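You operate a simulated robot arm through the tools that you are given. There is no shell and no other tool.

You run a simulated robot arm. Do the job below in one go: nothing can be reset, and whatever is moved stays where it is left.

JOB
Move the cup into the sink, wet the sponge and wipe the coffee ring off the steel top.
Fine: wet it under the tap; sponge back; tap off; the hung cups stay. What is to be rubbed or washed off counts as gone when no trace of it is left.
Where things are to end (x, y in the base frame): blue cup within 0.06 m of [0.74, 0.39].

It is judged by the outcome, as a careful person would: the job done as asked, and still so three seconds after it is handed in. It fails if anything else is knocked over, pushed out of place, dropped, spilled or broken.

ROBOT AND FRAMES
A 7-joint arm with a fingered hand, fixed in place. Base frame: the origin is on the floor under the middle of its stand, x ahead of it, y to its left, z up. Units: m, rad, N and s.
It reaches about 1.164 m from its shoulder. Its first joint turns from -2.897 to 2.897 rad. Payload 4.7 kg.
Tool frame: the origin (TCP) lies between the finger pads and is the grasp point; the fingertips stand 0.036 m ahead of it; z points along the fingers, y is the line along which they close. The gripper opens to 0.12 m; its body begins 0.042 m behind the TCP. The gripper is a hand of 5 fingers: y runs from the thumb to the fingers, the wrist lies at [-0.018, -0.122, -0.21] in the tool frame, and closing takes about 1.5 s.
Orientation is told as [roll, pitch, yaw] about the base's x, y, z axes, in that order, counted from this pose: with the fingers straight down and the wrist toward the robot, the tool's x, y and z point along [0, 1, 0], [1, 0, 0] and [0, 0, -1] of the base frame.

CONTROLS
- The arm moves only by the tool send_rows. Its argument "moves" is a list of rows, each an object (a shift or turn left out is 0, a gripper value left out holds the last) with "translation": the shift along the tool's x, y, z in units of 25 mm (1.0 is 25 mm), a list of three; "dr": the turn, a rotation vector about the tool's x, y, z in units of 4 degrees (1.0 is 4 degrees), a list of three; "claw": the finger opening in m, from 0 to 0.12. In form: [{"translation": [x, y, z], "dr": [ax, ay, az], "claw": claw}, ...]. A call has 1 to 20 rows; each row shifts and turns the commanded pose from where the row before left it, along the tool's axes as they then stand. A call with a number of a shift or a turn outside -1 to 1 is refused whole. Each row takes 0.2 s and may step no farther than 0.05 m and 0.15 rad from the row before; otherwise, or with a gripper value out of range, the whole call is refused. Where a pose cannot be reached the arm comes as near as it can. A force on the tool above 40 N (or 10 N above the force at the start of the call, whichever is more), or a blocked arm, ends the call early, and 0.2 s more pass. The fingers move at their own pace (about 0.045 m/s each) and stop on an object; they squeeze with about 29 N. The grip force told is the motor's: it shows also when the fingers shut on nothing. Time passes only in rows, and 0.2 s behind the last, so rows that do not move let the fingers close. The reply holds the time, the measured pose of the TCP, the force on the tool along the base axes, the opening and the grip force, in the units named above and with some noise, with the torque about the TCP (base axes, N m) and any sound that the robot's microphone picked up.
- Cameras (640 x 400 px; columns grow to the right, rows downward): "scene" is fixed at [0.4044, 0.5039, 1.6426]; the picture's right is [-0.99, -0.12, 0.00], its down [-0.11, 0.91, -0.40] and it looks along [0.05, -0.40, -0.92] (base axes); focal length 214 px, centre (320, 200). "wrist" rides on the gripper at [0.072, -0.091, -0.143] in the tool frame; the picture's right is [-0.80, 0.28, -0.53], its down [-0.53, -0.73, 0.42] and it looks along [-0.27, 0.62, 0.74] (tool axes); focal length 234 px, centre (320, 200). There is no depth. A picture from a camera that has moved, and an enlarged one, comes with that camera's place and axes in the base frame and with its lens. The place of the scene camera against the robot may be out by one fixed shift of up to 0.012 m in any direction.
- camera(camera): a new picture of that camera. The clock stands still meanwhile.
- preshape(shape): the hand has 5 fingers and takes this shape, open, in about a second: jaw (thumb against the fingers, like two jaws); tri (thumb and two fingers); tip (a fingertip pinch); poke (one finger out to press); point (the index stretched); flat (the hand flat); cup (the hand cupped); fist (a fist). The gripper value then closes the fingers along that shape, each until it touches; the sizes above hold for jaw. It gives what a move gives, with no picture.
- inspect(camera, box): a new picture of the part [left, top, right, bottom] of that camera's present view, enlarged. The clock stands still meanwhile.
- finish_job(): hands the job in; it is judged then, once.

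Nothing tells you positions but the pictures and the camera data. Unless the task says otherwise, let go and move clear before handing in.

The tools are called after "Request:" as name(argument=value, ...) on one line, values as JSON. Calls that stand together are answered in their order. send_rows: Moves the arm, as the interface text tells. Its arguments: {"type":"object","properties":{"moves":{"type":"array","items":{"type":"object","properties":{"translation":{"type":"array","items":{"type":"number"}},"dr":{"type":"array","items":{"type":"number"}},"claw":{"type":"number"}}}}},"required":["moves"]} The other tools are called the same way: preshape (shape) gives the hand a shape; camera (camera) takes a picture; inspect (camera, box) takes an enlarged picture of a part of a camera's view; finish_job () hands the job in.

At the start:

```text
clock: 0.0
position: [0.4373, 0.1797, 1.2229]
ee_rot: [-0.001, 0.0, -0.001]
wrist_force: [0.4, 0.1, -0.1]
moment: [0.01, -0.02, -0.02]
width: 0.1194
finger_force: 0.1
shape: jaw
```

scene: 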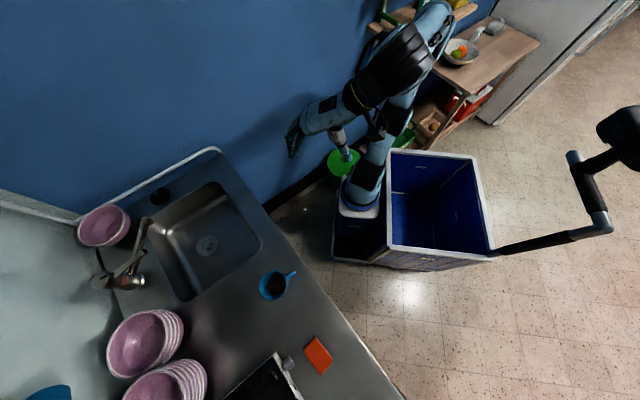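
wrist: 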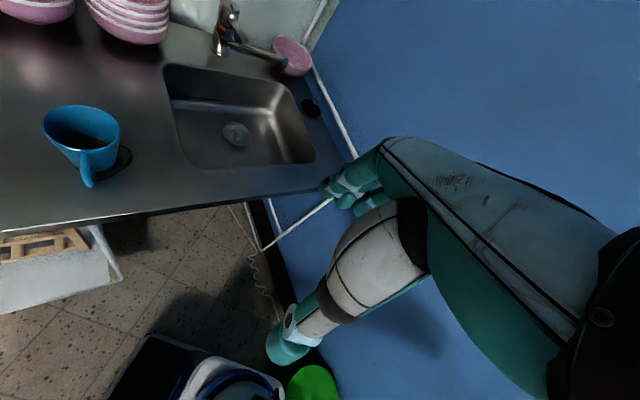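

I see a steel counter with a sink, a blue cup near the sink edge, an orange sponge farther along, pink bowls, and a tap behind the sink. I'll look closer before moving anything.

Request:
inspect(camera="scene", box=[200, 220, 400, 400])

Request:
inspect(camera="scene", box=[60, 140, 280, 320])

Request:
inspect(camera="wrist", box=[0, 0, 340, 240])

```text
2.22 times, centred on (300, 310) of scene
camera zoom: at [0.4044, 0.5039, 1.6426], right [-0.99, -0.12, 0.0], down [-0.11, 0.91, -0.4], along [0.05, -0.4, -0.92], focal length 477 px, centre (364, -44)
```

zoom: 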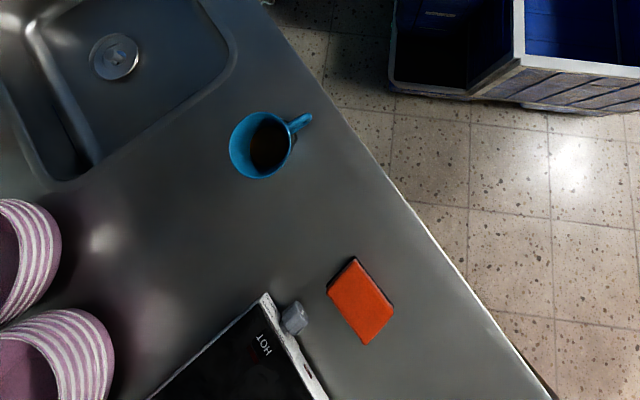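

```text
2.22 times, centred on (170, 230) of scene
camera zoom: at [0.4044, 0.5039, 1.6426], right [-0.99, -0.12, 0.0], down [-0.11, 0.91, -0.4], along [0.05, -0.4, -0.92], focal length 477 px, centre (653, 133)
```

zoom: 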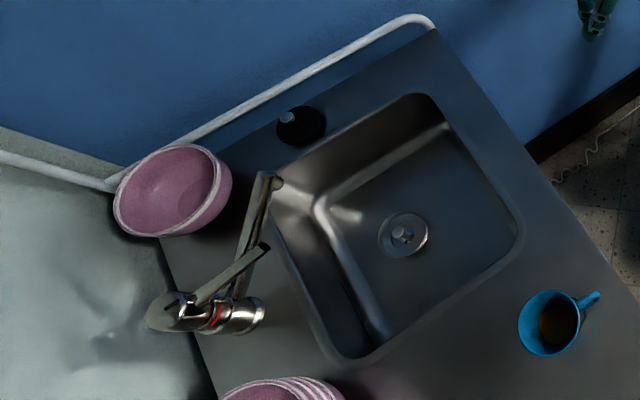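

```text
1.67 times, centred on (170, 120) of wrist
camera zoom: at [0.3462, 0.2534, 1.3668], right [0.28, -0.8, 0.53], down [-0.73, -0.53, -0.42], along [0.62, -0.27, -0.74], focal length 390 px, centre (570, 333)
```

zoom: 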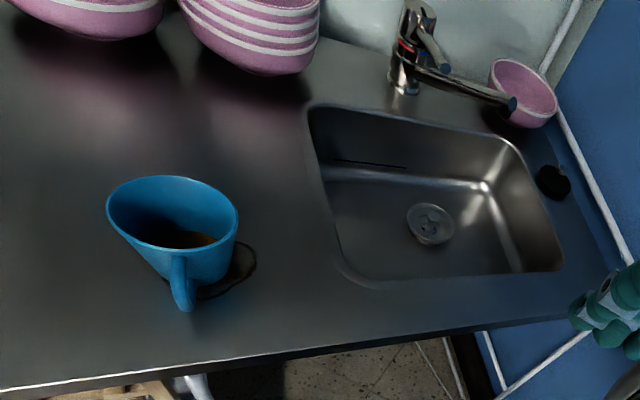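

The sink drain triangulates to about [0.89, 0.376, 0.757], the counter top to z≈0.865, and the cup to about [0.535, 0.498]. I'll look for the hung cups and study the tap before moving.

Request:
inspect(camera="scene", box=[0, 300, 160, 400])

Request:
inspect(camera="scene", box=[80, 180, 180, 300])

Request:
inspect(camera="wrist", box=[0, 0, 180, 100])

Request:
inspect(camera="wrist", box=[190, 0, 340, 100])

Request:
inspect(camera="scene", box=[260, 0, 480, 220])

```text
4.00 times, centred on (80, 350) of scene
camera zoom: at [0.4044, 0.5039, 1.6426], right [-0.99, -0.12, 0.0], down [-0.11, 0.91, -0.4], along [0.05, -0.4, -0.92], focal length 858 px, centre (1280, -400)
```

zoom: 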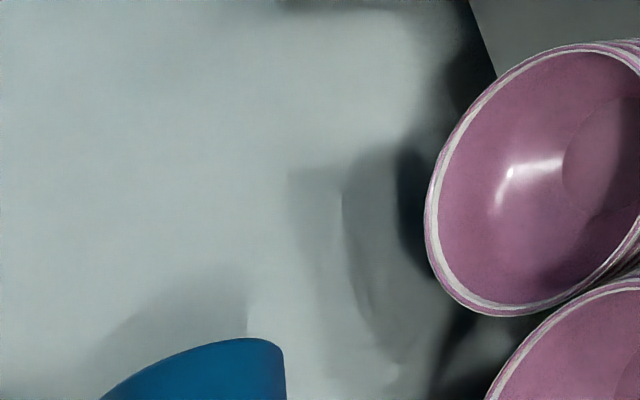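

```text
3.33 times, centred on (130, 240) of scene
camera zoom: at [0.4044, 0.5039, 1.6426], right [-0.99, -0.12, 0.0], down [-0.11, 0.91, -0.4], along [0.05, -0.4, -0.92], focal length 715 px, centre (953, 67)
```

zoom: 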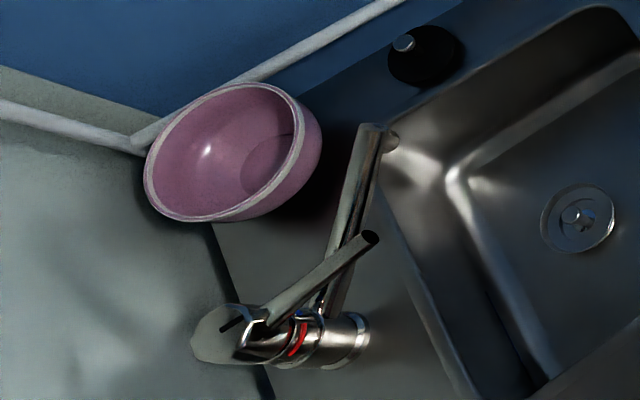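

```text
3.56 times, centred on (90, 50) of wrist
camera zoom: at [0.3462, 0.2534, 1.3668], right [0.28, -0.8, 0.53], down [-0.73, -0.53, -0.42], along [0.62, -0.27, -0.74], focal length 833 px, centre (1138, 733)
```

zoom: 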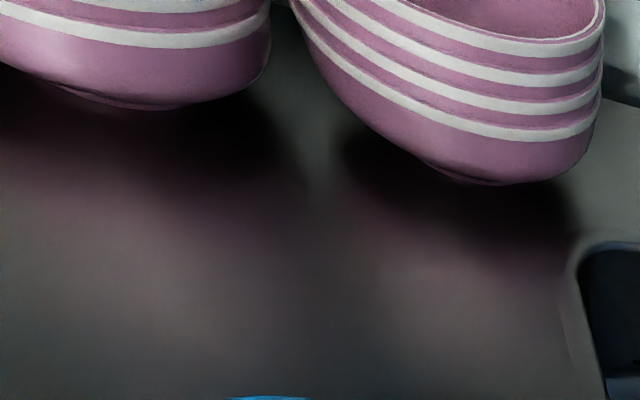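

```text
4.00 times, centred on (265, 50) of wrist
camera zoom: at [0.3462, 0.2534, 1.3668], right [0.28, -0.8, 0.53], down [-0.73, -0.53, -0.42], along [0.62, -0.27, -0.74], focal length 937 px, centre (540, 800)
```

zoom: 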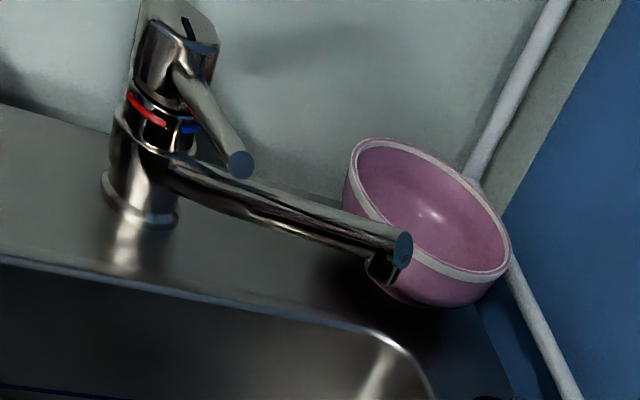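

```text
1.82 times, centred on (370, 110) of scene
camera zoom: at [0.4044, 0.5039, 1.6426], right [-0.99, -0.12, 0.0], down [-0.11, 0.91, -0.4], along [0.05, -0.4, -0.92], focal length 390 px, centre (229, 364)
```

zoom: 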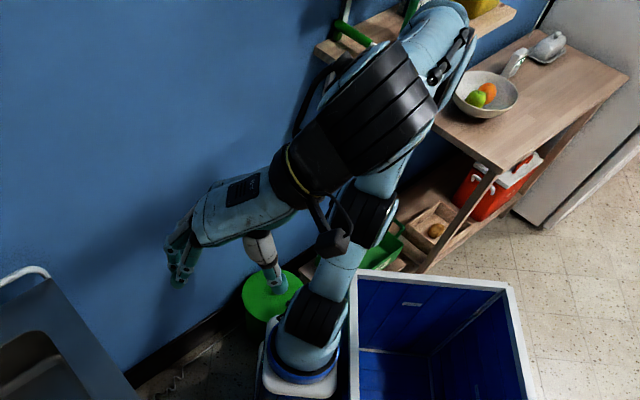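

The counter is turned about 45° to the base frame, with its front edge on x+y≈0.90. The tap base is near [1.04, 0.55], its lever end near [0.93, 0.45, 1.0] and its spout end near [0.98, 0.36, 0.98]. I'll yaw the hand toward the counter and look around.

Request:
send_rows(moves=[{"dr": [0, 0, -1], "translation": [0.4, 0, 0]}, {"dr": [0, 0, -1], "translation": [0.4, 0, 0]}, {"dr": [0, 0, -1], "translation": [0.4, 0, 0]}, {"dr": [0, 0, -1], "translation": [0.4, 0, 0]}, {"dr": [0, 0, -1], "translation": [0.4, 0, 0]}, {"dr": [0, 0, -1], "translation": [0.4, 0, 0]}, {"dr": [0, 0, -1], "translation": [0.4, 0, 0]}, {"dr": [0, 0, -1], "translation": [0.4, 0, 0]}, {"dr": [0, 0, -1], "translation": [0.4, 0, 0]}, {"dr": [0, 0, -1], "translation": [0.4, 0, 0]}, {"dr": [0, 0, -1], "translation": [0.4, 0, 0]}, {}, {}])

Request:
camera(camera="wrist")

Request:
camera(camera="scene")

```text
clock: 2.8
position: [0.402, 0.2802, 1.2224]
ee_rot: [0.0, 0.001, 0.77]
wrist_force: [0.4, -0.8, 0.8]
moment: [-0.03, -0.02, 0.0]
width: 0.1196
finger_force: 0.0
shape: jaw
```

```text
taken
camera wrist: at [0.2845, 0.2704, 1.3669], right [0.76, -0.38, 0.53], down [-0.16, -0.89, -0.42], along [0.63, 0.24, -0.74], focal length 234 px, centre (320, 200)
```

wrist: 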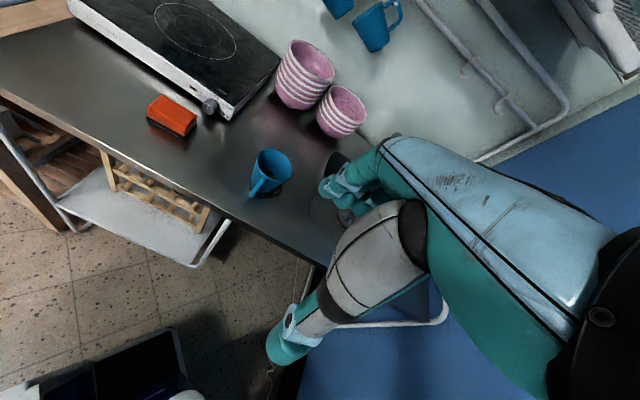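

```text
taken
```

scene: 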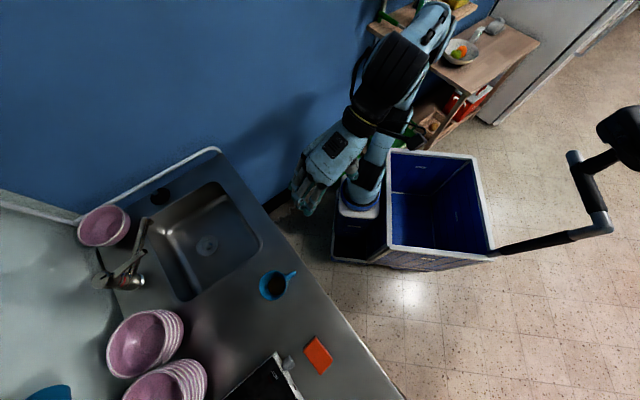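

The hung blue cups are on the back wall above the bowls, well away from the work area. I'll zoom in on the cup, sponge and hung cups.

Request:
inspect(camera="wrist", box=[220, 120, 350, 220])

Request:
inspect(camera="wrist", box=[120, 60, 280, 160])

Request:
inspect(camera="wrist", box=[300, 0, 500, 130])

Request:
inspect(camera="scene", box=[240, 250, 320, 310])

```text
4.00 times, centred on (285, 170) of wrist
camera zoom: at [0.2845, 0.2704, 1.3669], right [0.76, -0.38, 0.53], down [-0.16, -0.89, -0.42], along [0.63, 0.24, -0.74], focal length 937 px, centre (460, 320)
```

zoom: 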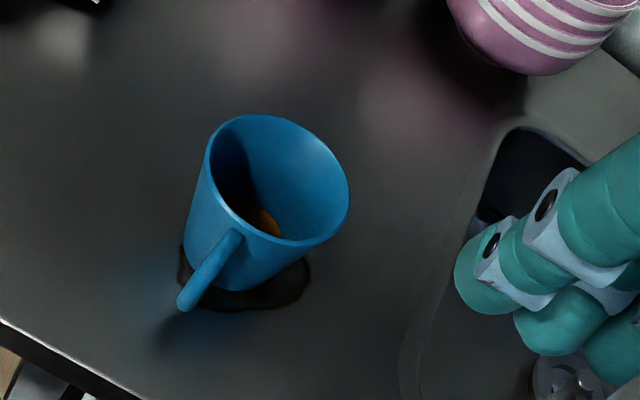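

```text
4.00 times, centred on (200, 110) of wrist
camera zoom: at [0.2845, 0.2704, 1.3669], right [0.76, -0.38, 0.53], down [-0.16, -0.89, -0.42], along [0.63, 0.24, -0.74], focal length 937 px, centre (800, 560)
```

zoom: 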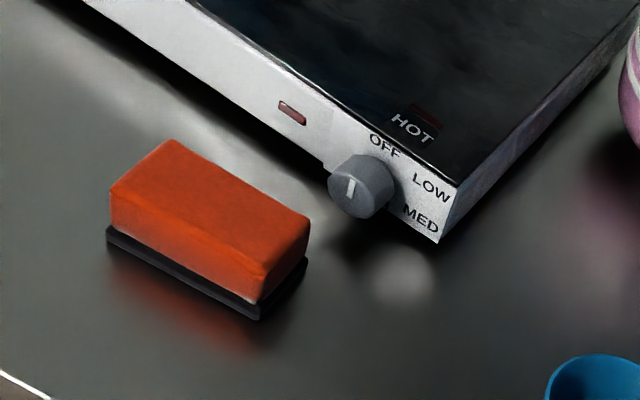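

```text
3.08 times, centred on (400, 65) of wrist
camera zoom: at [0.2845, 0.2704, 1.3669], right [0.76, -0.38, 0.53], down [-0.16, -0.89, -0.42], along [0.63, 0.24, -0.74], focal length 720 px, centre (74, 615)
```

zoom: 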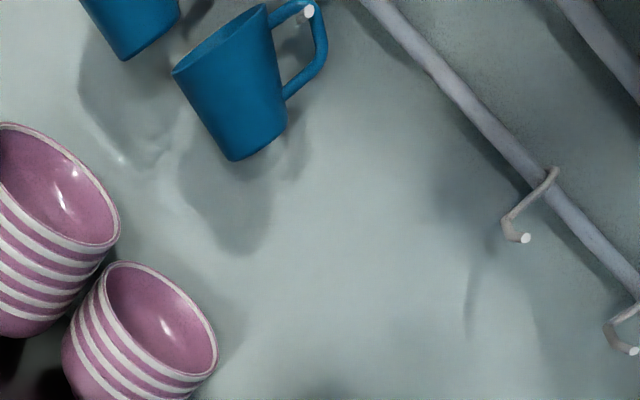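

```text
6.67 times, centred on (280, 280) of scene
camera zoom: at [0.4044, 0.5039, 1.6426], right [-0.99, -0.12, 0.0], down [-0.11, 0.91, -0.4], along [0.05, -0.4, -0.92], focal length 1430 px, centre (587, -333)
```

zoom: 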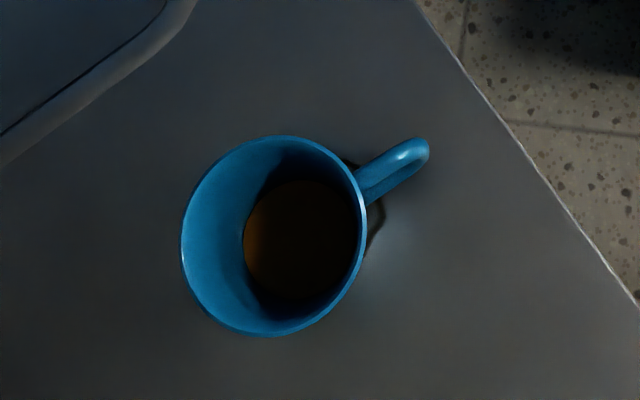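

The coffee ring shows as a dark stain around the cup's base. The cup rim centre is about [0.541, 0.497, 0.975], with the handle pointing toward the robot at about 217°. I'll turn the hand to yaw about -30° so the thumb and fingers clear the handle, and move above the cup.

Request:
send_rows(moves=[{"dr": [0, 0, 1], "translation": [0.2, 0.5, 0]}, {"dr": [0, 0, 1], "translation": [0.2, 0.5, 0]}, {"dr": [0, 0, 1], "translation": [0.2, 0.5, 0]}, {"dr": [0, 0, 1], "translation": [0.2, 0.5, 0]}, {"dr": [0, 0, 1], "translation": [0.2, 0.5, 0]}, {"dr": [0, 0, 1], "translation": [0.36, 0.41, 0]}, {"dr": [0, 0, 1], "translation": [0.36, 0.41, 0]}, {"dr": [0, 0, 1], "translation": [0.36, 0.41, 0]}, {"dr": [0, 0, 1], "translation": [0.36, 0.41, 0]}, {"dr": [0, 0, 1], "translation": [0.36, 0.41, 0]}, {"dr": [0, 0, 1], "translation": [0.475, 0.26, 0]}, {"dr": [0, 0, 1], "translation": [0.475, 0.26, 0]}, {"dr": [0, 0, 1], "translation": [0.475, 0.26, 0]}, {"dr": [0, 0, 1], "translation": [0.475, 0.26, 0]}, {"dr": [0, 0, 1], "translation": [0.475, 0.26, 0]}, {"dr": [0, 0, 1], "translation": [0.53, 0.1, 0]}, {"dr": [0, 0, 1], "translation": [0.53, 0.1, 0]}, {"dr": [0, 0, 1], "translation": [0.53, 0.1, 0]}, {"dr": [0, 0, 0.5], "translation": [0.53, 0.1, 0]}, {}])

Request:
camera(camera="wrist")

Request:
camera(camera="scene")

```text
clock: 7.0
position: [0.5387, 0.4979, 1.222]
ee_rot: [0.0, 0.0, -0.524]
wrist_force: [0.2, -1.4, 0.4]
moment: [-0.02, -0.01, 0.04]
width: 0.1195
finger_force: 0.0
shape: jaw
```

```text
taken
camera wrist: at [0.4954, 0.6061, 1.366], right [-0.16, -0.84, 0.53], down [-0.9, -0.09, -0.42], along [0.4, -0.54, -0.74], focal length 234 px, centre (320, 200)
```

wrist: 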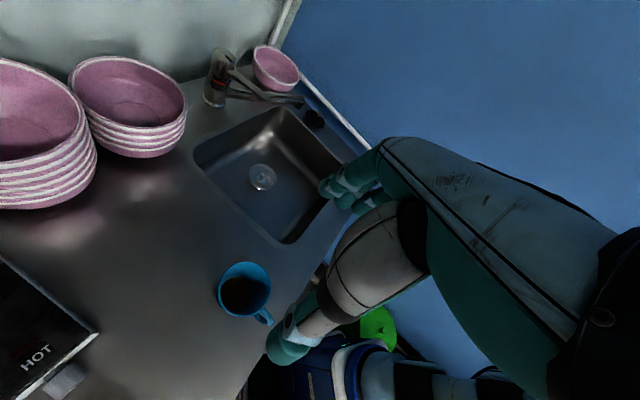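

```text
taken
```

scene: 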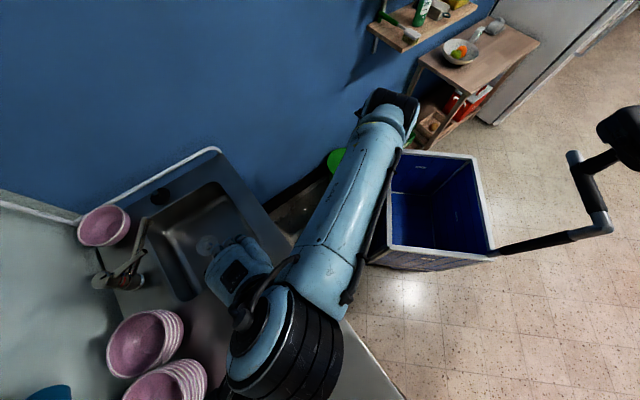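

The pose tracked accurately. I'll zoom in on the cup in this view to refine its position.

Request:
inspect(camera="wrist", box=[190, 230, 310, 350])

Request:
inspect(camera="wrist", box=[180, 30, 340, 140])

```text
3.33 times, centred on (250, 290) of wrist
camera zoom: at [0.4954, 0.6061, 1.366], right [-0.16, -0.84, 0.53], down [-0.9, -0.09, -0.42], along [0.4, -0.54, -0.74], focal length 781 px, centre (553, -100)
```

zoom: 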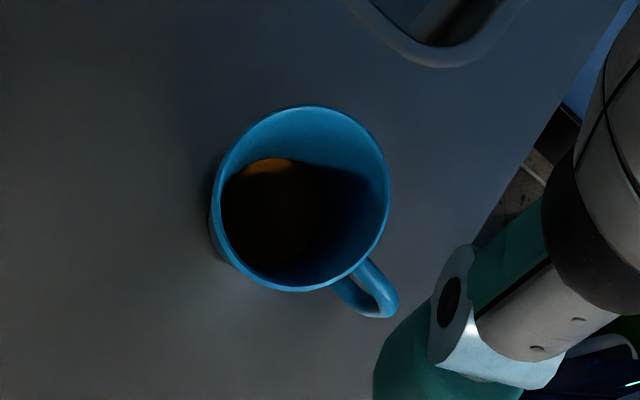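

```text
3.64 times, centred on (260, 85) of wrist
camera zoom: at [0.4954, 0.6061, 1.366], right [-0.16, -0.84, 0.53], down [-0.9, -0.09, -0.42], along [0.4, -0.54, -0.74], focal length 852 px, centre (538, 618)
```

zoom: 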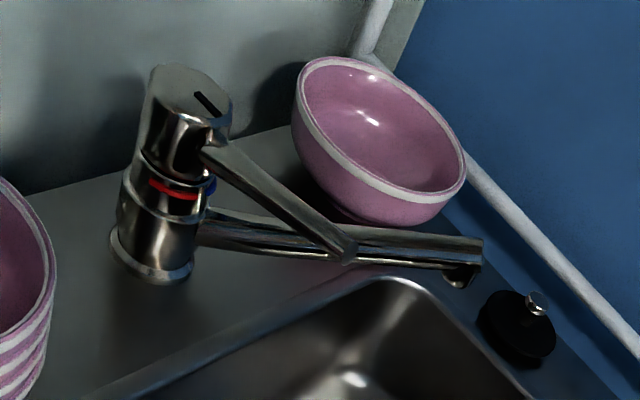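

The refined cup centre is about [0.536, 0.493], with the rim at z≈0.972. I'll descend to just above the rim and check clearance.

Request:
send_rows(moves=[{"translation": [-0.23, 0, 0.9]}, {"translation": [0, 0, 0.9]}, {"translation": [0, 0, 0.9]}, {"translation": [0, 0, 0.9]}, {"translation": [0, 0, 0.9]}, {"translation": [0, 0, 0.9]}, {"translation": [0, 0, 0.9]}, {"translation": [0, 0, 0.9]}, {}])

Request:
camera(camera="wrist")

Request:
camera(camera="scene")

```text
clock: 9.0
position: [0.5358, 0.4927, 1.0425]
ee_rot: [0.001, 0.001, -0.523]
wrist_force: [0.5, -0.2, 0.8]
moment: [-0.01, 0.0, -0.04]
width: 0.1199
finger_force: 0.1
shape: jaw
```

```text
taken
camera wrist: at [0.4919, 0.6017, 1.1864], right [-0.16, -0.84, 0.53], down [-0.9, -0.1, -0.42], along [0.4, -0.54, -0.74], focal length 234 px, centre (320, 200)
```

wrist: 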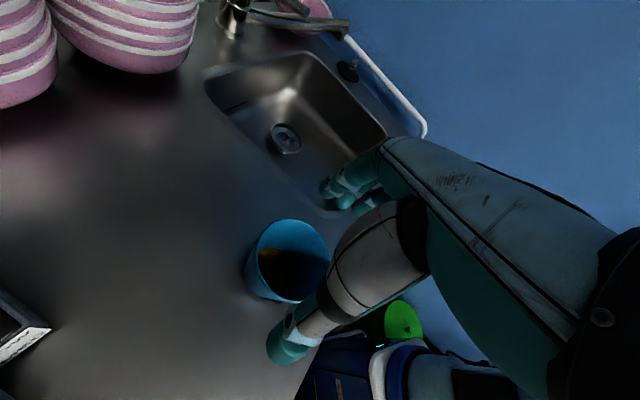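

```text
taken
```

scene: 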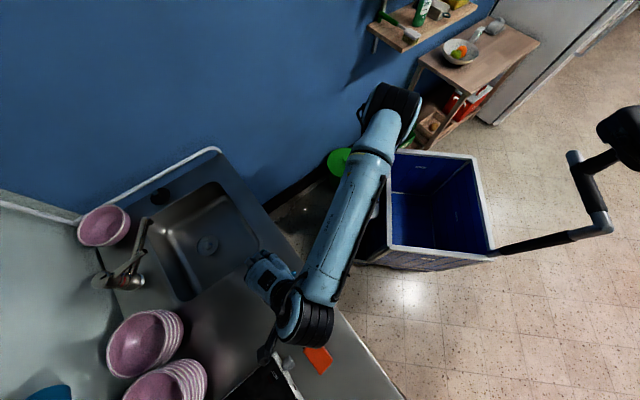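

The cup is well centred between the thumb and fingers. I'll lower to grasp height and close.

Request:
send_rows(moves=[{"translation": [0, 0, 0.9]}, {"translation": [0, 0, 0.9]}, {"translation": [0, 0, 0.9]}, {"translation": [0, 0, 0.9]}, {}])

Request:
camera(camera="wrist")

Request:
inspect(camera="scene", box=[200, 210, 360, 350])

```text
clock: 10.2
position: [0.5359, 0.4936, 0.9536]
ee_rot: [0.001, 0.001, -0.524]
wrist_force: [0.6, -0.3, 3.1]
moment: [0.01, -0.04, 0.02]
width: 0.1194
finger_force: 0.0
shape: jaw
```

```text
taken
camera wrist: at [0.4928, 0.601, 1.097], right [-0.16, -0.84, 0.53], down [-0.9, -0.09, -0.42], along [0.4, -0.54, -0.74], focal length 234 px, centre (320, 200)
```

wrist: 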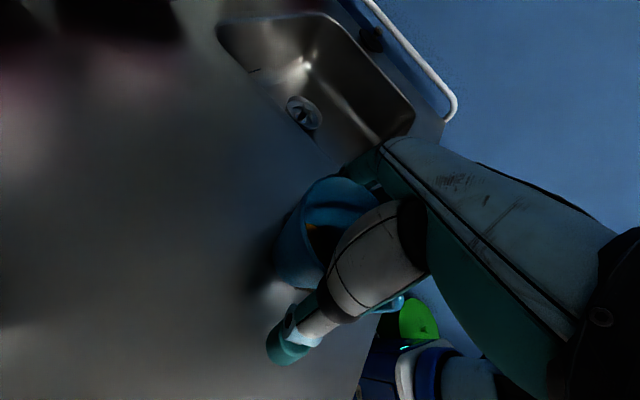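

```text
2.86 times, centred on (280, 280) of scene
camera zoom: at [0.4044, 0.5039, 1.6426], right [-0.99, -0.12, 0.0], down [-0.11, 0.91, -0.4], along [0.05, -0.4, -0.92], focal length 613 px, centre (434, -29)
```

zoom: 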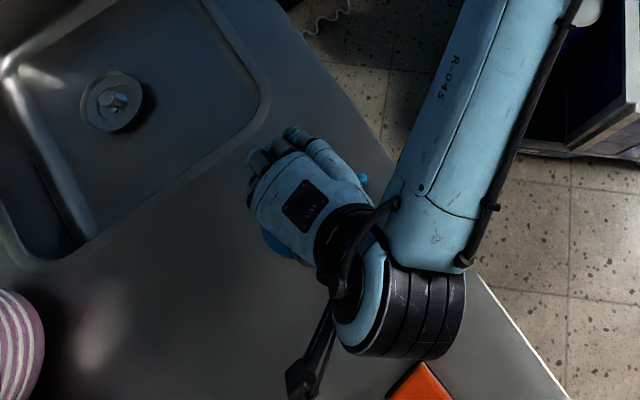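

The hand is around the cup, with the handle clear of the thumb. Now closing the fingers.

Request:
send_rows(moves=[{"claw": 0.05}, {}, {}, {}, {}, {}, {}, {}, {}, {}])

Request:
camera(camera="wrist")

Request:
inspect(camera="scene", box=[200, 210, 360, 350])

```text
clock: 12.4
position: [0.5367, 0.4926, 0.9533]
ee_rot: [-0.001, 0.0, -0.523]
wrist_force: [-1.9, 1.1, 3.2]
moment: [0.13, 0.26, 0.0]
width: 0.0652
finger_force: 29.2
shape: jaw
```

```text
taken
camera wrist: at [0.4926, 0.6012, 1.0969], right [-0.16, -0.84, 0.53], down [-0.9, -0.1, -0.42], along [0.4, -0.54, -0.74], focal length 234 px, centre (320, 200)
```

wrist: 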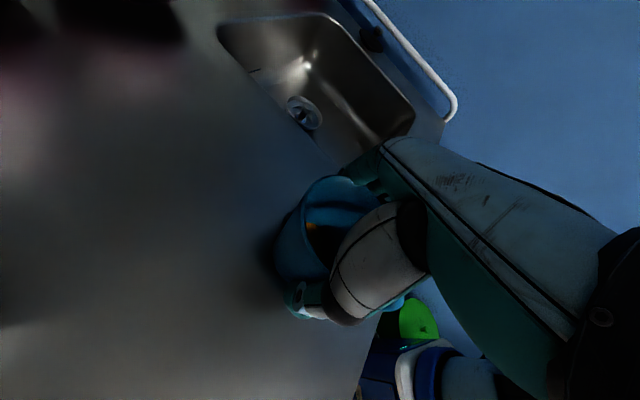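

```text
2.86 times, centred on (280, 280) of scene
camera zoom: at [0.4044, 0.5039, 1.6426], right [-0.99, -0.12, 0.0], down [-0.11, 0.91, -0.4], along [0.05, -0.4, -0.92], focal length 613 px, centre (434, -29)
```

zoom: 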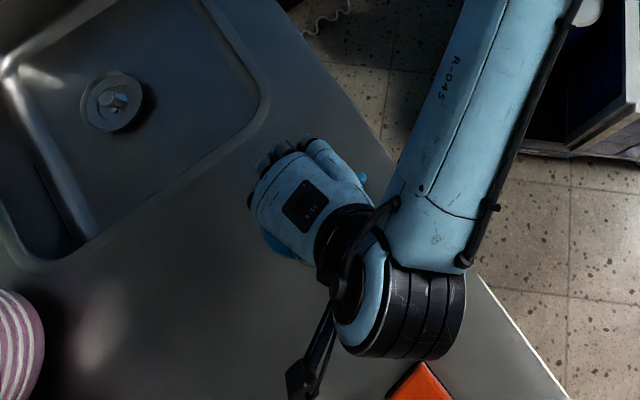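

The grip is firm at 0.065 m. I'll lift slowly and check.

Request:
send_rows(moves=[{"translation": [0, 0, -0.2]}, {"translation": [0, 0, -0.4]}, {"translation": [0, 0, -0.4]}, {"translation": [0, 0, -0.4]}, {"translation": [0, 0, -0.2]}, {}])

Request:
camera(camera="wrist")

Request:
inspect(camera="scene", box=[200, 210, 360, 350])

```text
clock: 13.8
position: [0.536, 0.4915, 0.9938]
ee_rot: [-0.001, 0.0, -0.523]
wrist_force: [-0.5, 0.5, -1.7]
moment: [0.01, -0.04, -0.04]
width: 0.0647
finger_force: 28.5
shape: jaw
```

```text
taken
camera wrist: at [0.4929, 0.601, 1.1369], right [-0.16, -0.84, 0.53], down [-0.9, -0.1, -0.42], along [0.4, -0.54, -0.74], focal length 234 px, centre (320, 200)
```

wrist: 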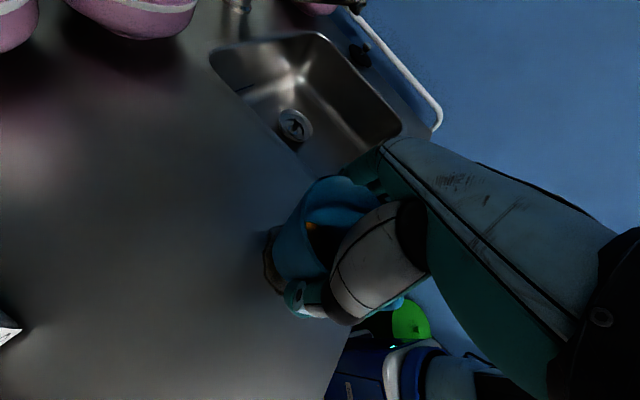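

```text
2.86 times, centred on (280, 280) of scene
camera zoom: at [0.4044, 0.5039, 1.6426], right [-0.99, -0.12, 0.0], down [-0.11, 0.91, -0.4], along [0.05, -0.4, -0.92], focal length 613 px, centre (434, -29)
```

zoom: 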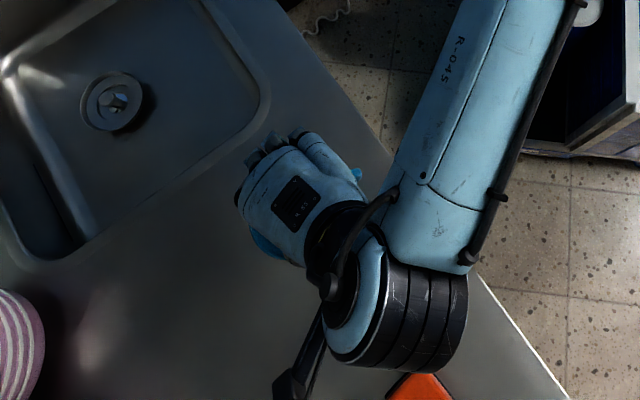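

The cup is held and lifted. I'll raise it higher, then carry it slowly and level toward the sink, turning the hand to yaw ≈ 50° so the handle and fingers have room inside.

Request:
send_rows(moves=[{"translation": [0, 0, -0.3]}, {"translation": [0, 0, -0.5]}, {"translation": [0, 0, -0.6]}, {"translation": [0, 0, -0.6]}, {"translation": [0, 0, -0.6]}, {"translation": [0, 0, -0.6]}, {"translation": [0, 0, -0.4]}, {"translation": [0, 0, -0.2]}, {}])

Request:
camera(camera="wrist")

Request:
camera(camera="scene")

```text
clock: 15.8
position: [0.5355, 0.492, 1.0872]
ee_rot: [0.0, 0.0, -0.523]
wrist_force: [-0.3, -0.6, -2.5]
moment: [0.04, -0.03, -0.02]
width: 0.0646
finger_force: 29.3
shape: jaw
```

```text
taken
camera wrist: at [0.4925, 0.601, 1.2314], right [-0.16, -0.84, 0.53], down [-0.9, -0.1, -0.42], along [0.4, -0.54, -0.74], focal length 234 px, centre (320, 200)
```

wrist: 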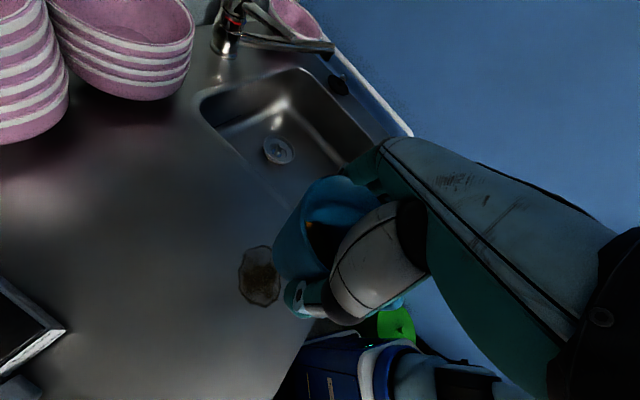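

```text
taken
```

scene: 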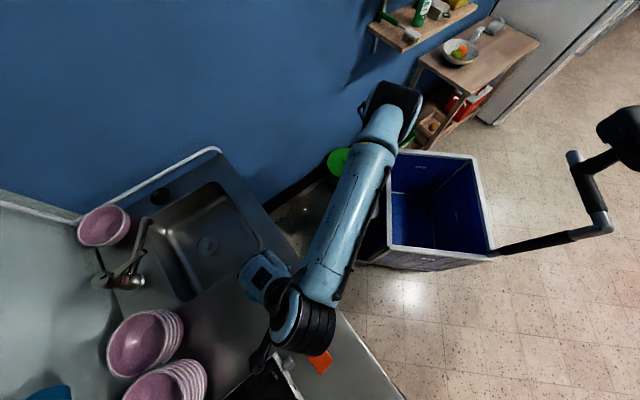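

The coffee stain is now in view where the cup stood. I'll zoom in on it before carrying on.

Request:
inspect(camera="wrist", box=[200, 220, 320, 320])

Request:
send_rows(moves=[{"dr": [0, 0, -0.6], "translation": [0, 0.3, 0]}, {"dr": [0, 0, -1], "translation": [-0.01, 0.52, 0]}, {"dr": [0, 0, -1], "translation": [-0.01, 0.52, 0]}, {"dr": [0, 0, -1], "translation": [-0.01, 0.52, 0]}, {"dr": [0, 0, -1], "translation": [-0.01, 0.52, 0]}, {"dr": [0, 0, -1], "translation": [-0.15, 0.5, 0]}, {"dr": [0, 0, -1], "translation": [-0.17, 0.49, 0]}, {"dr": [0, 0, -1], "translation": [-0.19, 0.484, 0]}, {"dr": [0, 0, -1], "translation": [-0.21, 0.47, 0]}, {"dr": [0, 0, -1], "translation": [-0.24, 0.46, 0]}, {"dr": [0, 0, -1], "translation": [-0.3, 0.42, 0]}, {"dr": [0, 0, -1], "translation": [-0.34, 0.39, 0]}, {"dr": [0, 0, -1], "translation": [-0.34, 0.39, 0]}, {"dr": [0, 0, -1], "translation": [-0.34, 0.39, 0]}, {"dr": [0, 0, -1], "translation": [-0.4, 0.32, 0]}, {"dr": [0, 0, -1], "translation": [-0.43, 0.28, 0]}, {"dr": [0, 0, -1], "translation": [-0.455, 0.25, 0]}, {"dr": [0, 0, -1], "translation": [-0.455, 0.25, 0]}, {"dr": [0, 0, -0.6], "translation": [-0.3, 0.15, 0]}, {}])

Request:
camera(camera="wrist")

Request:
camera(camera="scene")

```text
4.00 times, centred on (260, 270) of wrist
camera zoom: at [0.4925, 0.601, 1.2314], right [-0.16, -0.84, 0.53], down [-0.9, -0.1, -0.42], along [0.4, -0.54, -0.74], focal length 937 px, centre (560, -80)
```

zoom: 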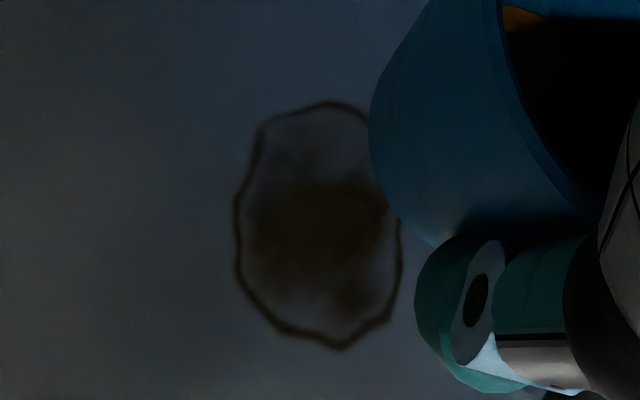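

```text
clock: 20.0
position: [0.7498, 0.3912, 1.0876]
ee_rot: [-0.001, -0.001, 0.749]
wrist_force: [0.8, 0.0, -2.8]
moment: [0.01, 0.01, 0.01]
width: 0.0642
finger_force: 29.3
shape: jaw
```

```text
taken
camera wrist: at [0.6331, 0.3833, 1.232], right [0.75, -0.4, 0.53], down [-0.17, -0.89, -0.42], along [0.64, 0.23, -0.74], focal length 234 px, centre (320, 200)
```

wrist: 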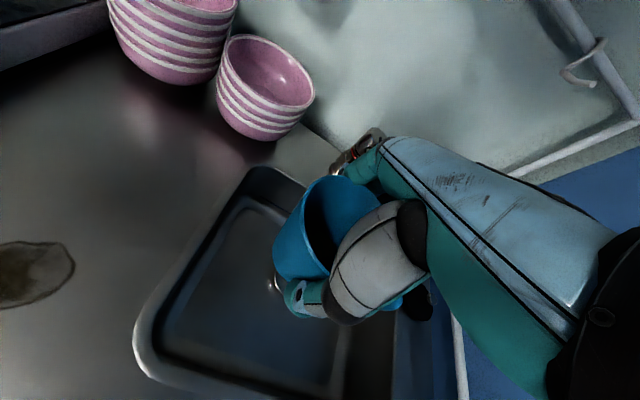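

```text
taken
```

scene: 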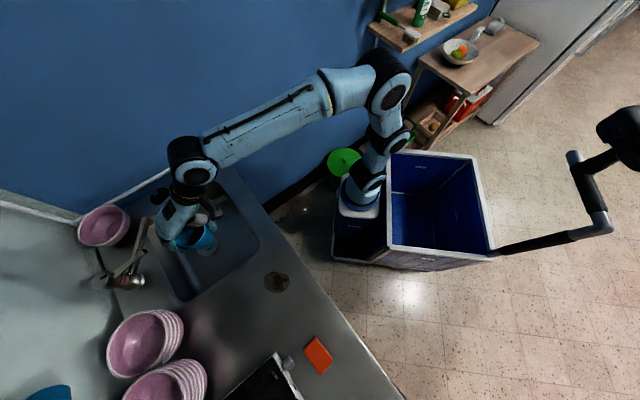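

The cup is over the sink and level, and the stain on the counter is fully exposed. I'll shift to about [0.778, 0.398] and lower toward the sink floor in stages.

Request:
send_rows(moves=[{"translation": [-0.28, 0.5, 0]}, {"translation": [-0.28, 0.5, 0]}, {"translation": [0, 0, 0.4]}, {"translation": [0, 0, 0.7]}, {"translation": [0, 0, 0.8]}, {"translation": [0, 0, 0.8]}, {"translation": [0, 0, 0.8]}, {"translation": [0, 0, 0.8]}, {"translation": [0, 0, 0.8]}, {"translation": [0, 0, 0.7]}, {"translation": [0, 0, 0.5]}, {"translation": [0, 0, 0.3]}, {}])

Request:
camera(camera="wrist")

Request:
inspect(camera="scene", box=[100, 150, 300, 310])

```text
clock: 22.8
position: [0.7777, 0.3986, 0.9213]
ee_rot: [0.001, 0.001, 0.748]
wrist_force: [0.4, 0.5, -3.1]
moment: [0.03, 0.02, 0.02]
width: 0.0648
finger_force: 28.8
shape: jaw
```

```text
taken
camera wrist: at [0.6604, 0.3901, 1.0662], right [0.75, -0.4, 0.53], down [-0.18, -0.89, -0.42], along [0.64, 0.23, -0.74], focal length 234 px, centre (320, 200)
```

wrist: 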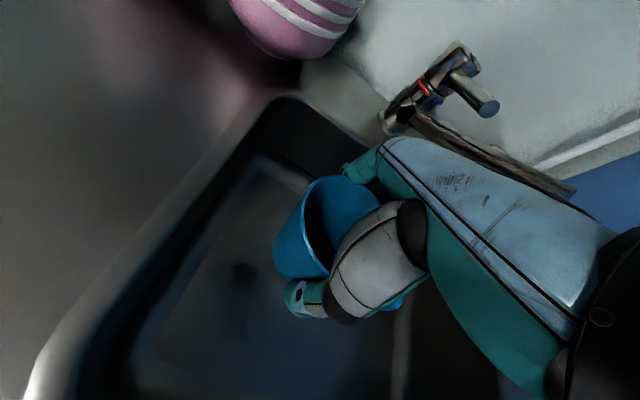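

```text
2.50 times, centred on (200, 230) of scene
camera zoom: at [0.4044, 0.5039, 1.6426], right [-0.99, -0.12, 0.0], down [-0.11, 0.91, -0.4], along [0.05, -0.4, -0.92], focal length 536 px, centre (620, 125)
```

zoom: 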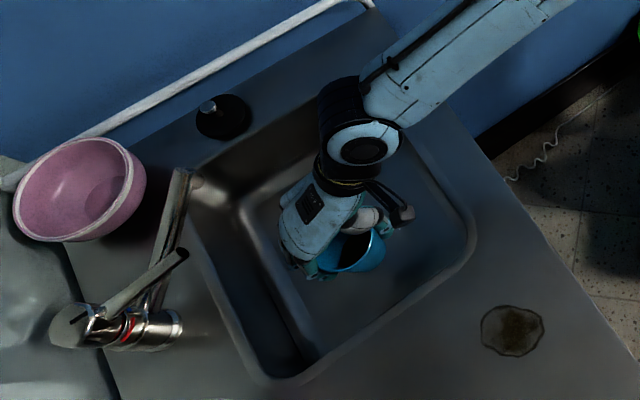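

The cup hangs clear inside the sink. I'll continue lowering slowly to find the sink floor.

Request:
send_rows(moves=[{"translation": [0, 0, 0.4]}, {"translation": [0, 0, 0.5]}, {"translation": [0, 0, 0.4]}, {"translation": [0, 0, 0.3]}, {}])

Request:
inspect(camera="scene", box=[150, 190, 270, 280])

Request:
camera(camera="wrist")

```text
clock: 24.0
position: [0.7769, 0.3991, 0.8827]
ee_rot: [0.0, 0.0, 0.747]
wrist_force: [0.4, -0.8, -2.1]
moment: [-0.01, 0.0, 0.03]
width: 0.0645
finger_force: 28.7
shape: jaw
```

```text
4.44 times, centred on (210, 235) of scene
camera zoom: at [0.4044, 0.5039, 1.6426], right [-0.99, -0.12, 0.0], down [-0.11, 0.91, -0.4], along [0.05, -0.4, -0.92], focal length 953 px, centre (809, 44)
```

zoom: 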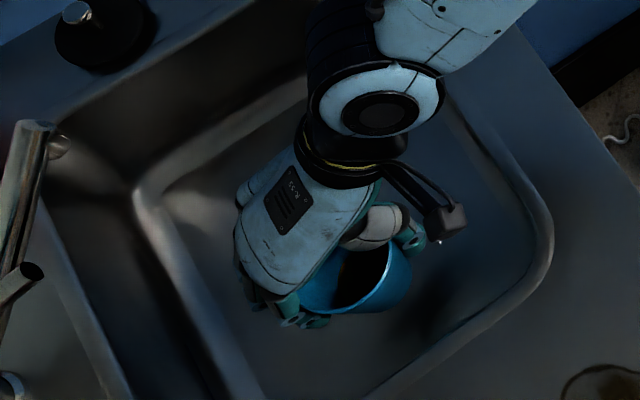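

```text
taken
camera wrist: at [0.6601, 0.3901, 1.0263], right [0.75, -0.4, 0.53], down [-0.18, -0.89, -0.42], along [0.64, 0.23, -0.74], focal length 234 px, centre (320, 200)
```

wrist: 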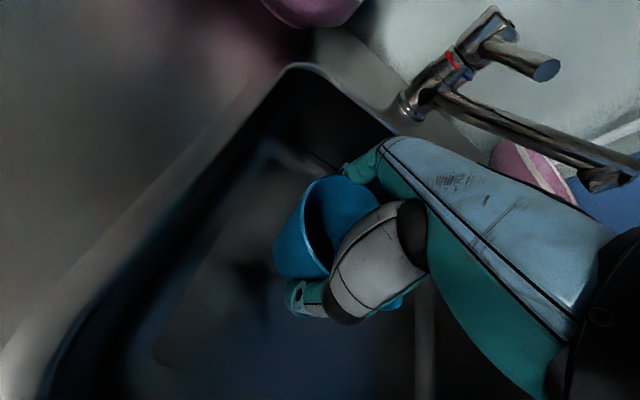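

Request:
send_rows(moves=[{"translation": [0, 0, 0.3]}, {"translation": [0, 0, 0.3]}, {"translation": [0, 0, 0.2]}, {"translation": [0, 0, 0.2]}, {}])

```text
clock: 25.2
position: [0.7767, 0.3987, 0.857]
ee_rot: [-0.001, 0.0, 0.748]
wrist_force: [0.8, -0.4, -2.7]
moment: [0.0, -0.01, -0.01]
width: 0.0647
finger_force: 29.0
shape: jaw
```

No contact yet at TCP z=0.857. I'm continuing in fine steps.

Request:
send_rows(moves=[{"translation": [0, 0, 0.1]}, {"translation": [0, 0, 0.1]}, {"translation": [0, 0, 0.1]}, {}])

```text
clock: 26.2
position: [0.7773, 0.3989, 0.8487]
ee_rot: [0.001, -0.001, 0.748]
wrist_force: [0.3, 0.4, -2.2]
moment: [0.02, 0.02, 0.0]
width: 0.0647
finger_force: 29.1
shape: jaw
```

Request:
send_rows(moves=[{"translation": [0, 0, 0.1]}, {"translation": [0, 0, 0.1]}, {}])

Request:
inspect(camera="scene", box=[150, 190, 270, 280])

```text
clock: 27.0
position: [0.7771, 0.3982, 0.8453]
ee_rot: [-0.001, 0.0, 0.747]
wrist_force: [-0.4, -0.2, -2.1]
moment: [0.05, 0.04, 0.0]
width: 0.0646
finger_force: 28.8
shape: jaw
```

```text
4.44 times, centred on (210, 235) of scene
camera zoom: at [0.4044, 0.5039, 1.6426], right [-0.99, -0.12, 0.0], down [-0.11, 0.91, -0.4], along [0.05, -0.4, -0.92], focal length 953 px, centre (809, 44)
```

zoom: 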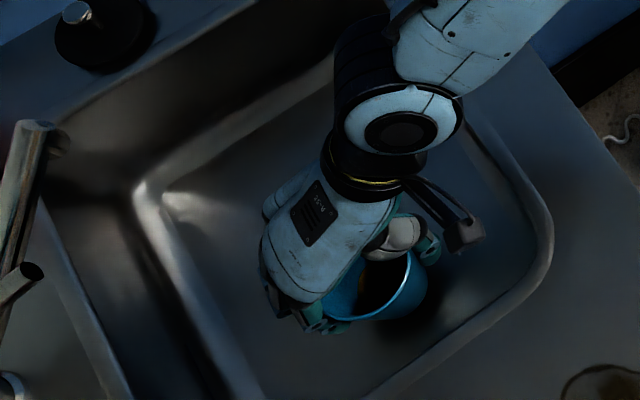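

Request:
send_rows(moves=[{"translation": [0, 0, 0.1]}, {"translation": [0, 0, 0.1]}, {}])

```text
clock: 27.8
position: [0.776, 0.3975, 0.8403]
ee_rot: [-0.001, 0.0, 0.747]
wrist_force: [-0.1, 0.6, -2.8]
moment: [0.0, 0.03, 0.01]
width: 0.0645
finger_force: 28.9
shape: jaw
```

Request:
send_rows(moves=[{"translation": [0, 0, 0.1]}, {"translation": [0, 0, 0.1]}, {}])

```text
clock: 28.6
position: [0.7775, 0.3979, 0.8355]
ee_rot: [0.0, -0.001, 0.746]
wrist_force: [-0.4, 0.3, -3.0]
moment: [0.0, -0.01, -0.03]
width: 0.0647
finger_force: 29.0
shape: jaw
```

Request:
send_rows(moves=[{"translation": [0, 0, 0.1]}, {"translation": [0, 0, 0.1]}, {}])

Request:
camera(camera="wrist")

Request:
inspect(camera="scene", box=[190, 200, 270, 270])

```text
clock: 29.4
position: [0.7779, 0.3984, 0.831]
ee_rot: [-0.002, -0.001, 0.75]
wrist_force: [1.1, -0.7, -2.6]
moment: [0.03, 0.03, 0.01]
width: 0.0645
finger_force: 28.9
shape: jaw
```

```text
taken
camera wrist: at [0.6601, 0.39, 0.9742], right [0.75, -0.4, 0.53], down [-0.18, -0.89, -0.42], along [0.64, 0.23, -0.74], focal length 234 px, centre (320, 200)
```

wrist: 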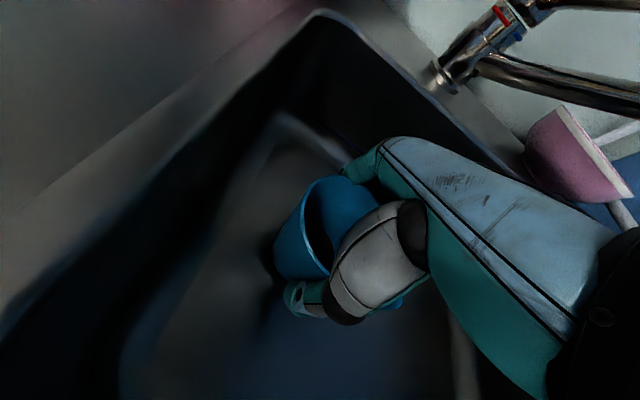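

```text
5.71 times, centred on (230, 235) of scene
camera zoom: at [0.4044, 0.5039, 1.6426], right [-0.99, -0.12, 0.0], down [-0.11, 0.91, -0.4], along [0.05, -0.4, -0.92], focal length 1226 px, centre (834, 0)
```

zoom: 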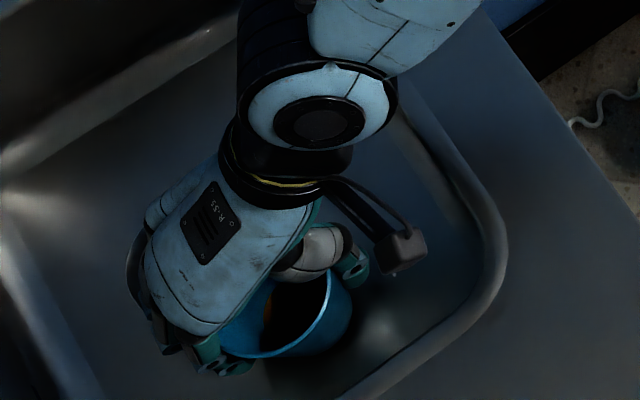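

Request:
send_rows(moves=[{"translation": [0, 0, 0.1]}, {"translation": [0, 0, 0.1]}, {}])

```text
clock: 30.2
position: [0.7771, 0.3971, 0.8245]
ee_rot: [0.0, 0.0, 0.747]
wrist_force: [0.3, 0.8, -2.5]
moment: [-0.03, 0.01, -0.02]
width: 0.0647
finger_force: 29.7
shape: jaw
```

Request:
send_rows(moves=[{"translation": [0, 0, 0.1]}, {"translation": [0, 0, 0.1]}, {}])

```text
clock: 31.0
position: [0.7772, 0.3987, 0.8229]
ee_rot: [0.0, -0.004, 0.747]
wrist_force: [-1.6, -0.8, 18.6]
moment: [-0.38, 0.36, -0.01]
width: 0.0647
finger_force: 29.2
shape: jaw
```

The cup has touched the sink floor at TCP z≈0.823. I'll relieve the pressure slightly, then open the fingers partway.

Request:
send_rows(moves=[{"translation": [0, 0, -0.1]}, {}])

```text
clock: 31.6
position: [0.7769, 0.3984, 0.8226]
ee_rot: [-0.001, 0.002, 0.746]
wrist_force: [0.2, 2.6, 13.0]
moment: [-0.17, 0.15, -0.03]
width: 0.0642
finger_force: 29.3
shape: jaw
```

Request:
send_rows(moves=[{"translation": [0, 0, -0.08]}, {"claw": 0.075}, {"claw": 0.085}, {"claw": 0.095}, {}, {}, {}])

Request:
camera(camera="wrist")

Request:
inspect(camera="scene", box=[190, 200, 270, 270])

```text
clock: 33.2
position: [0.7763, 0.3981, 0.8241]
ee_rot: [0.001, 0.0, 0.747]
wrist_force: [0.7, 0.8, 0.3]
moment: [0.0, 0.0, 0.02]
width: 0.0946
finger_force: 0.1
shape: jaw
```

```text
taken
camera wrist: at [0.6602, 0.3898, 0.9685], right [0.75, -0.4, 0.53], down [-0.18, -0.89, -0.42], along [0.64, 0.23, -0.74], focal length 234 px, centre (320, 200)
```

wrist: 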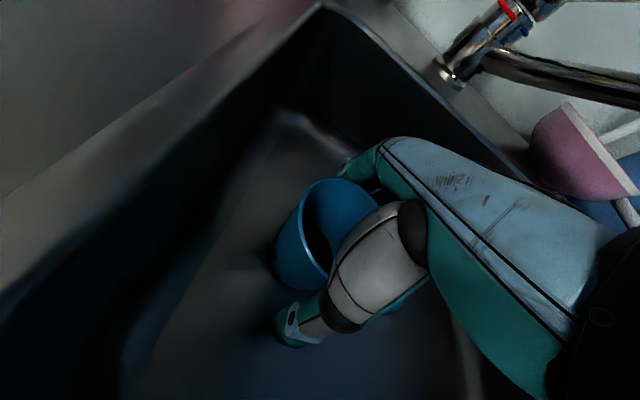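

```text
5.71 times, centred on (230, 235) of scene
camera zoom: at [0.4044, 0.5039, 1.6426], right [-0.99, -0.12, 0.0], down [-0.11, 0.91, -0.4], along [0.05, -0.4, -0.92], focal length 1226 px, centre (834, 0)
```

zoom: 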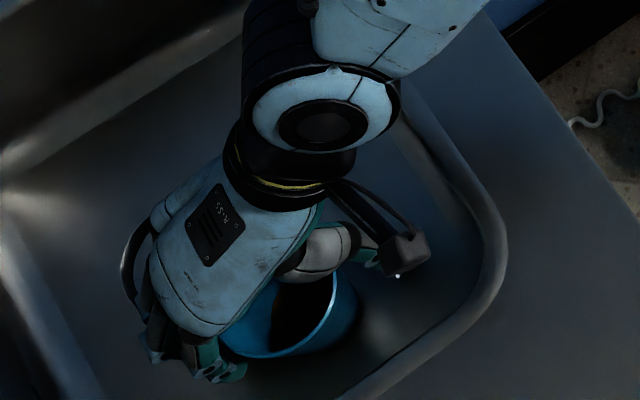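

The cup stands upright in the sink. I'll open a bit more and rise straight up.

Request:
send_rows(moves=[{"claw": 0.112}, {}, {"translation": [0, 0, -0.3]}, {"translation": [0, 0, -0.5]}, {"translation": [0, 0, -0.6]}, {"translation": [0, 0, -0.6]}, {"translation": [0, 0, -0.6]}, {}])

Request:
camera(camera="wrist")

Request:
inspect(camera="scene", box=[190, 200, 270, 270])

```text
clock: 35.0
position: [0.7774, 0.3989, 0.8912]
ee_rot: [0.001, 0.001, 0.746]
wrist_force: [0.4, 0.2, -0.1]
moment: [-0.01, 0.0, 0.02]
width: 0.1119
finger_force: 0.0
shape: jaw
```

```text
taken
camera wrist: at [0.6605, 0.3903, 1.0338], right [0.75, -0.4, 0.53], down [-0.18, -0.89, -0.42], along [0.64, 0.23, -0.74], focal length 234 px, centre (320, 200)
```

wrist: 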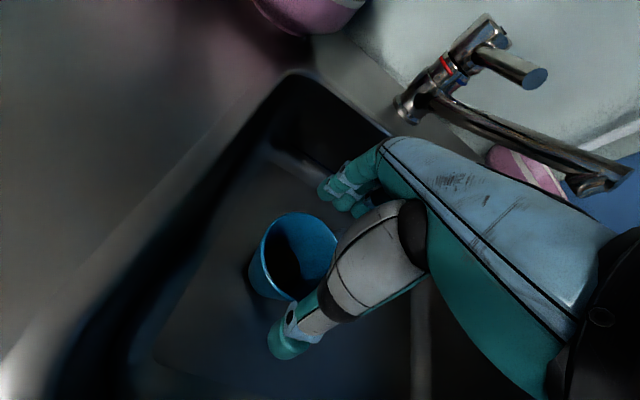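

```text
5.71 times, centred on (230, 235) of scene
camera zoom: at [0.4044, 0.5039, 1.6426], right [-0.99, -0.12, 0.0], down [-0.11, 0.91, -0.4], along [0.05, -0.4, -0.92], focal length 1226 px, centre (834, 0)
```

zoom: 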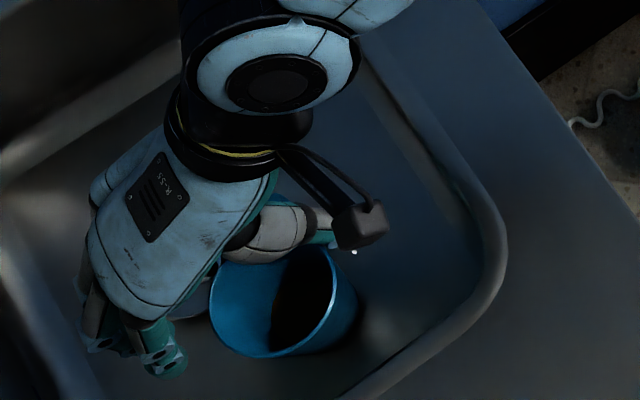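

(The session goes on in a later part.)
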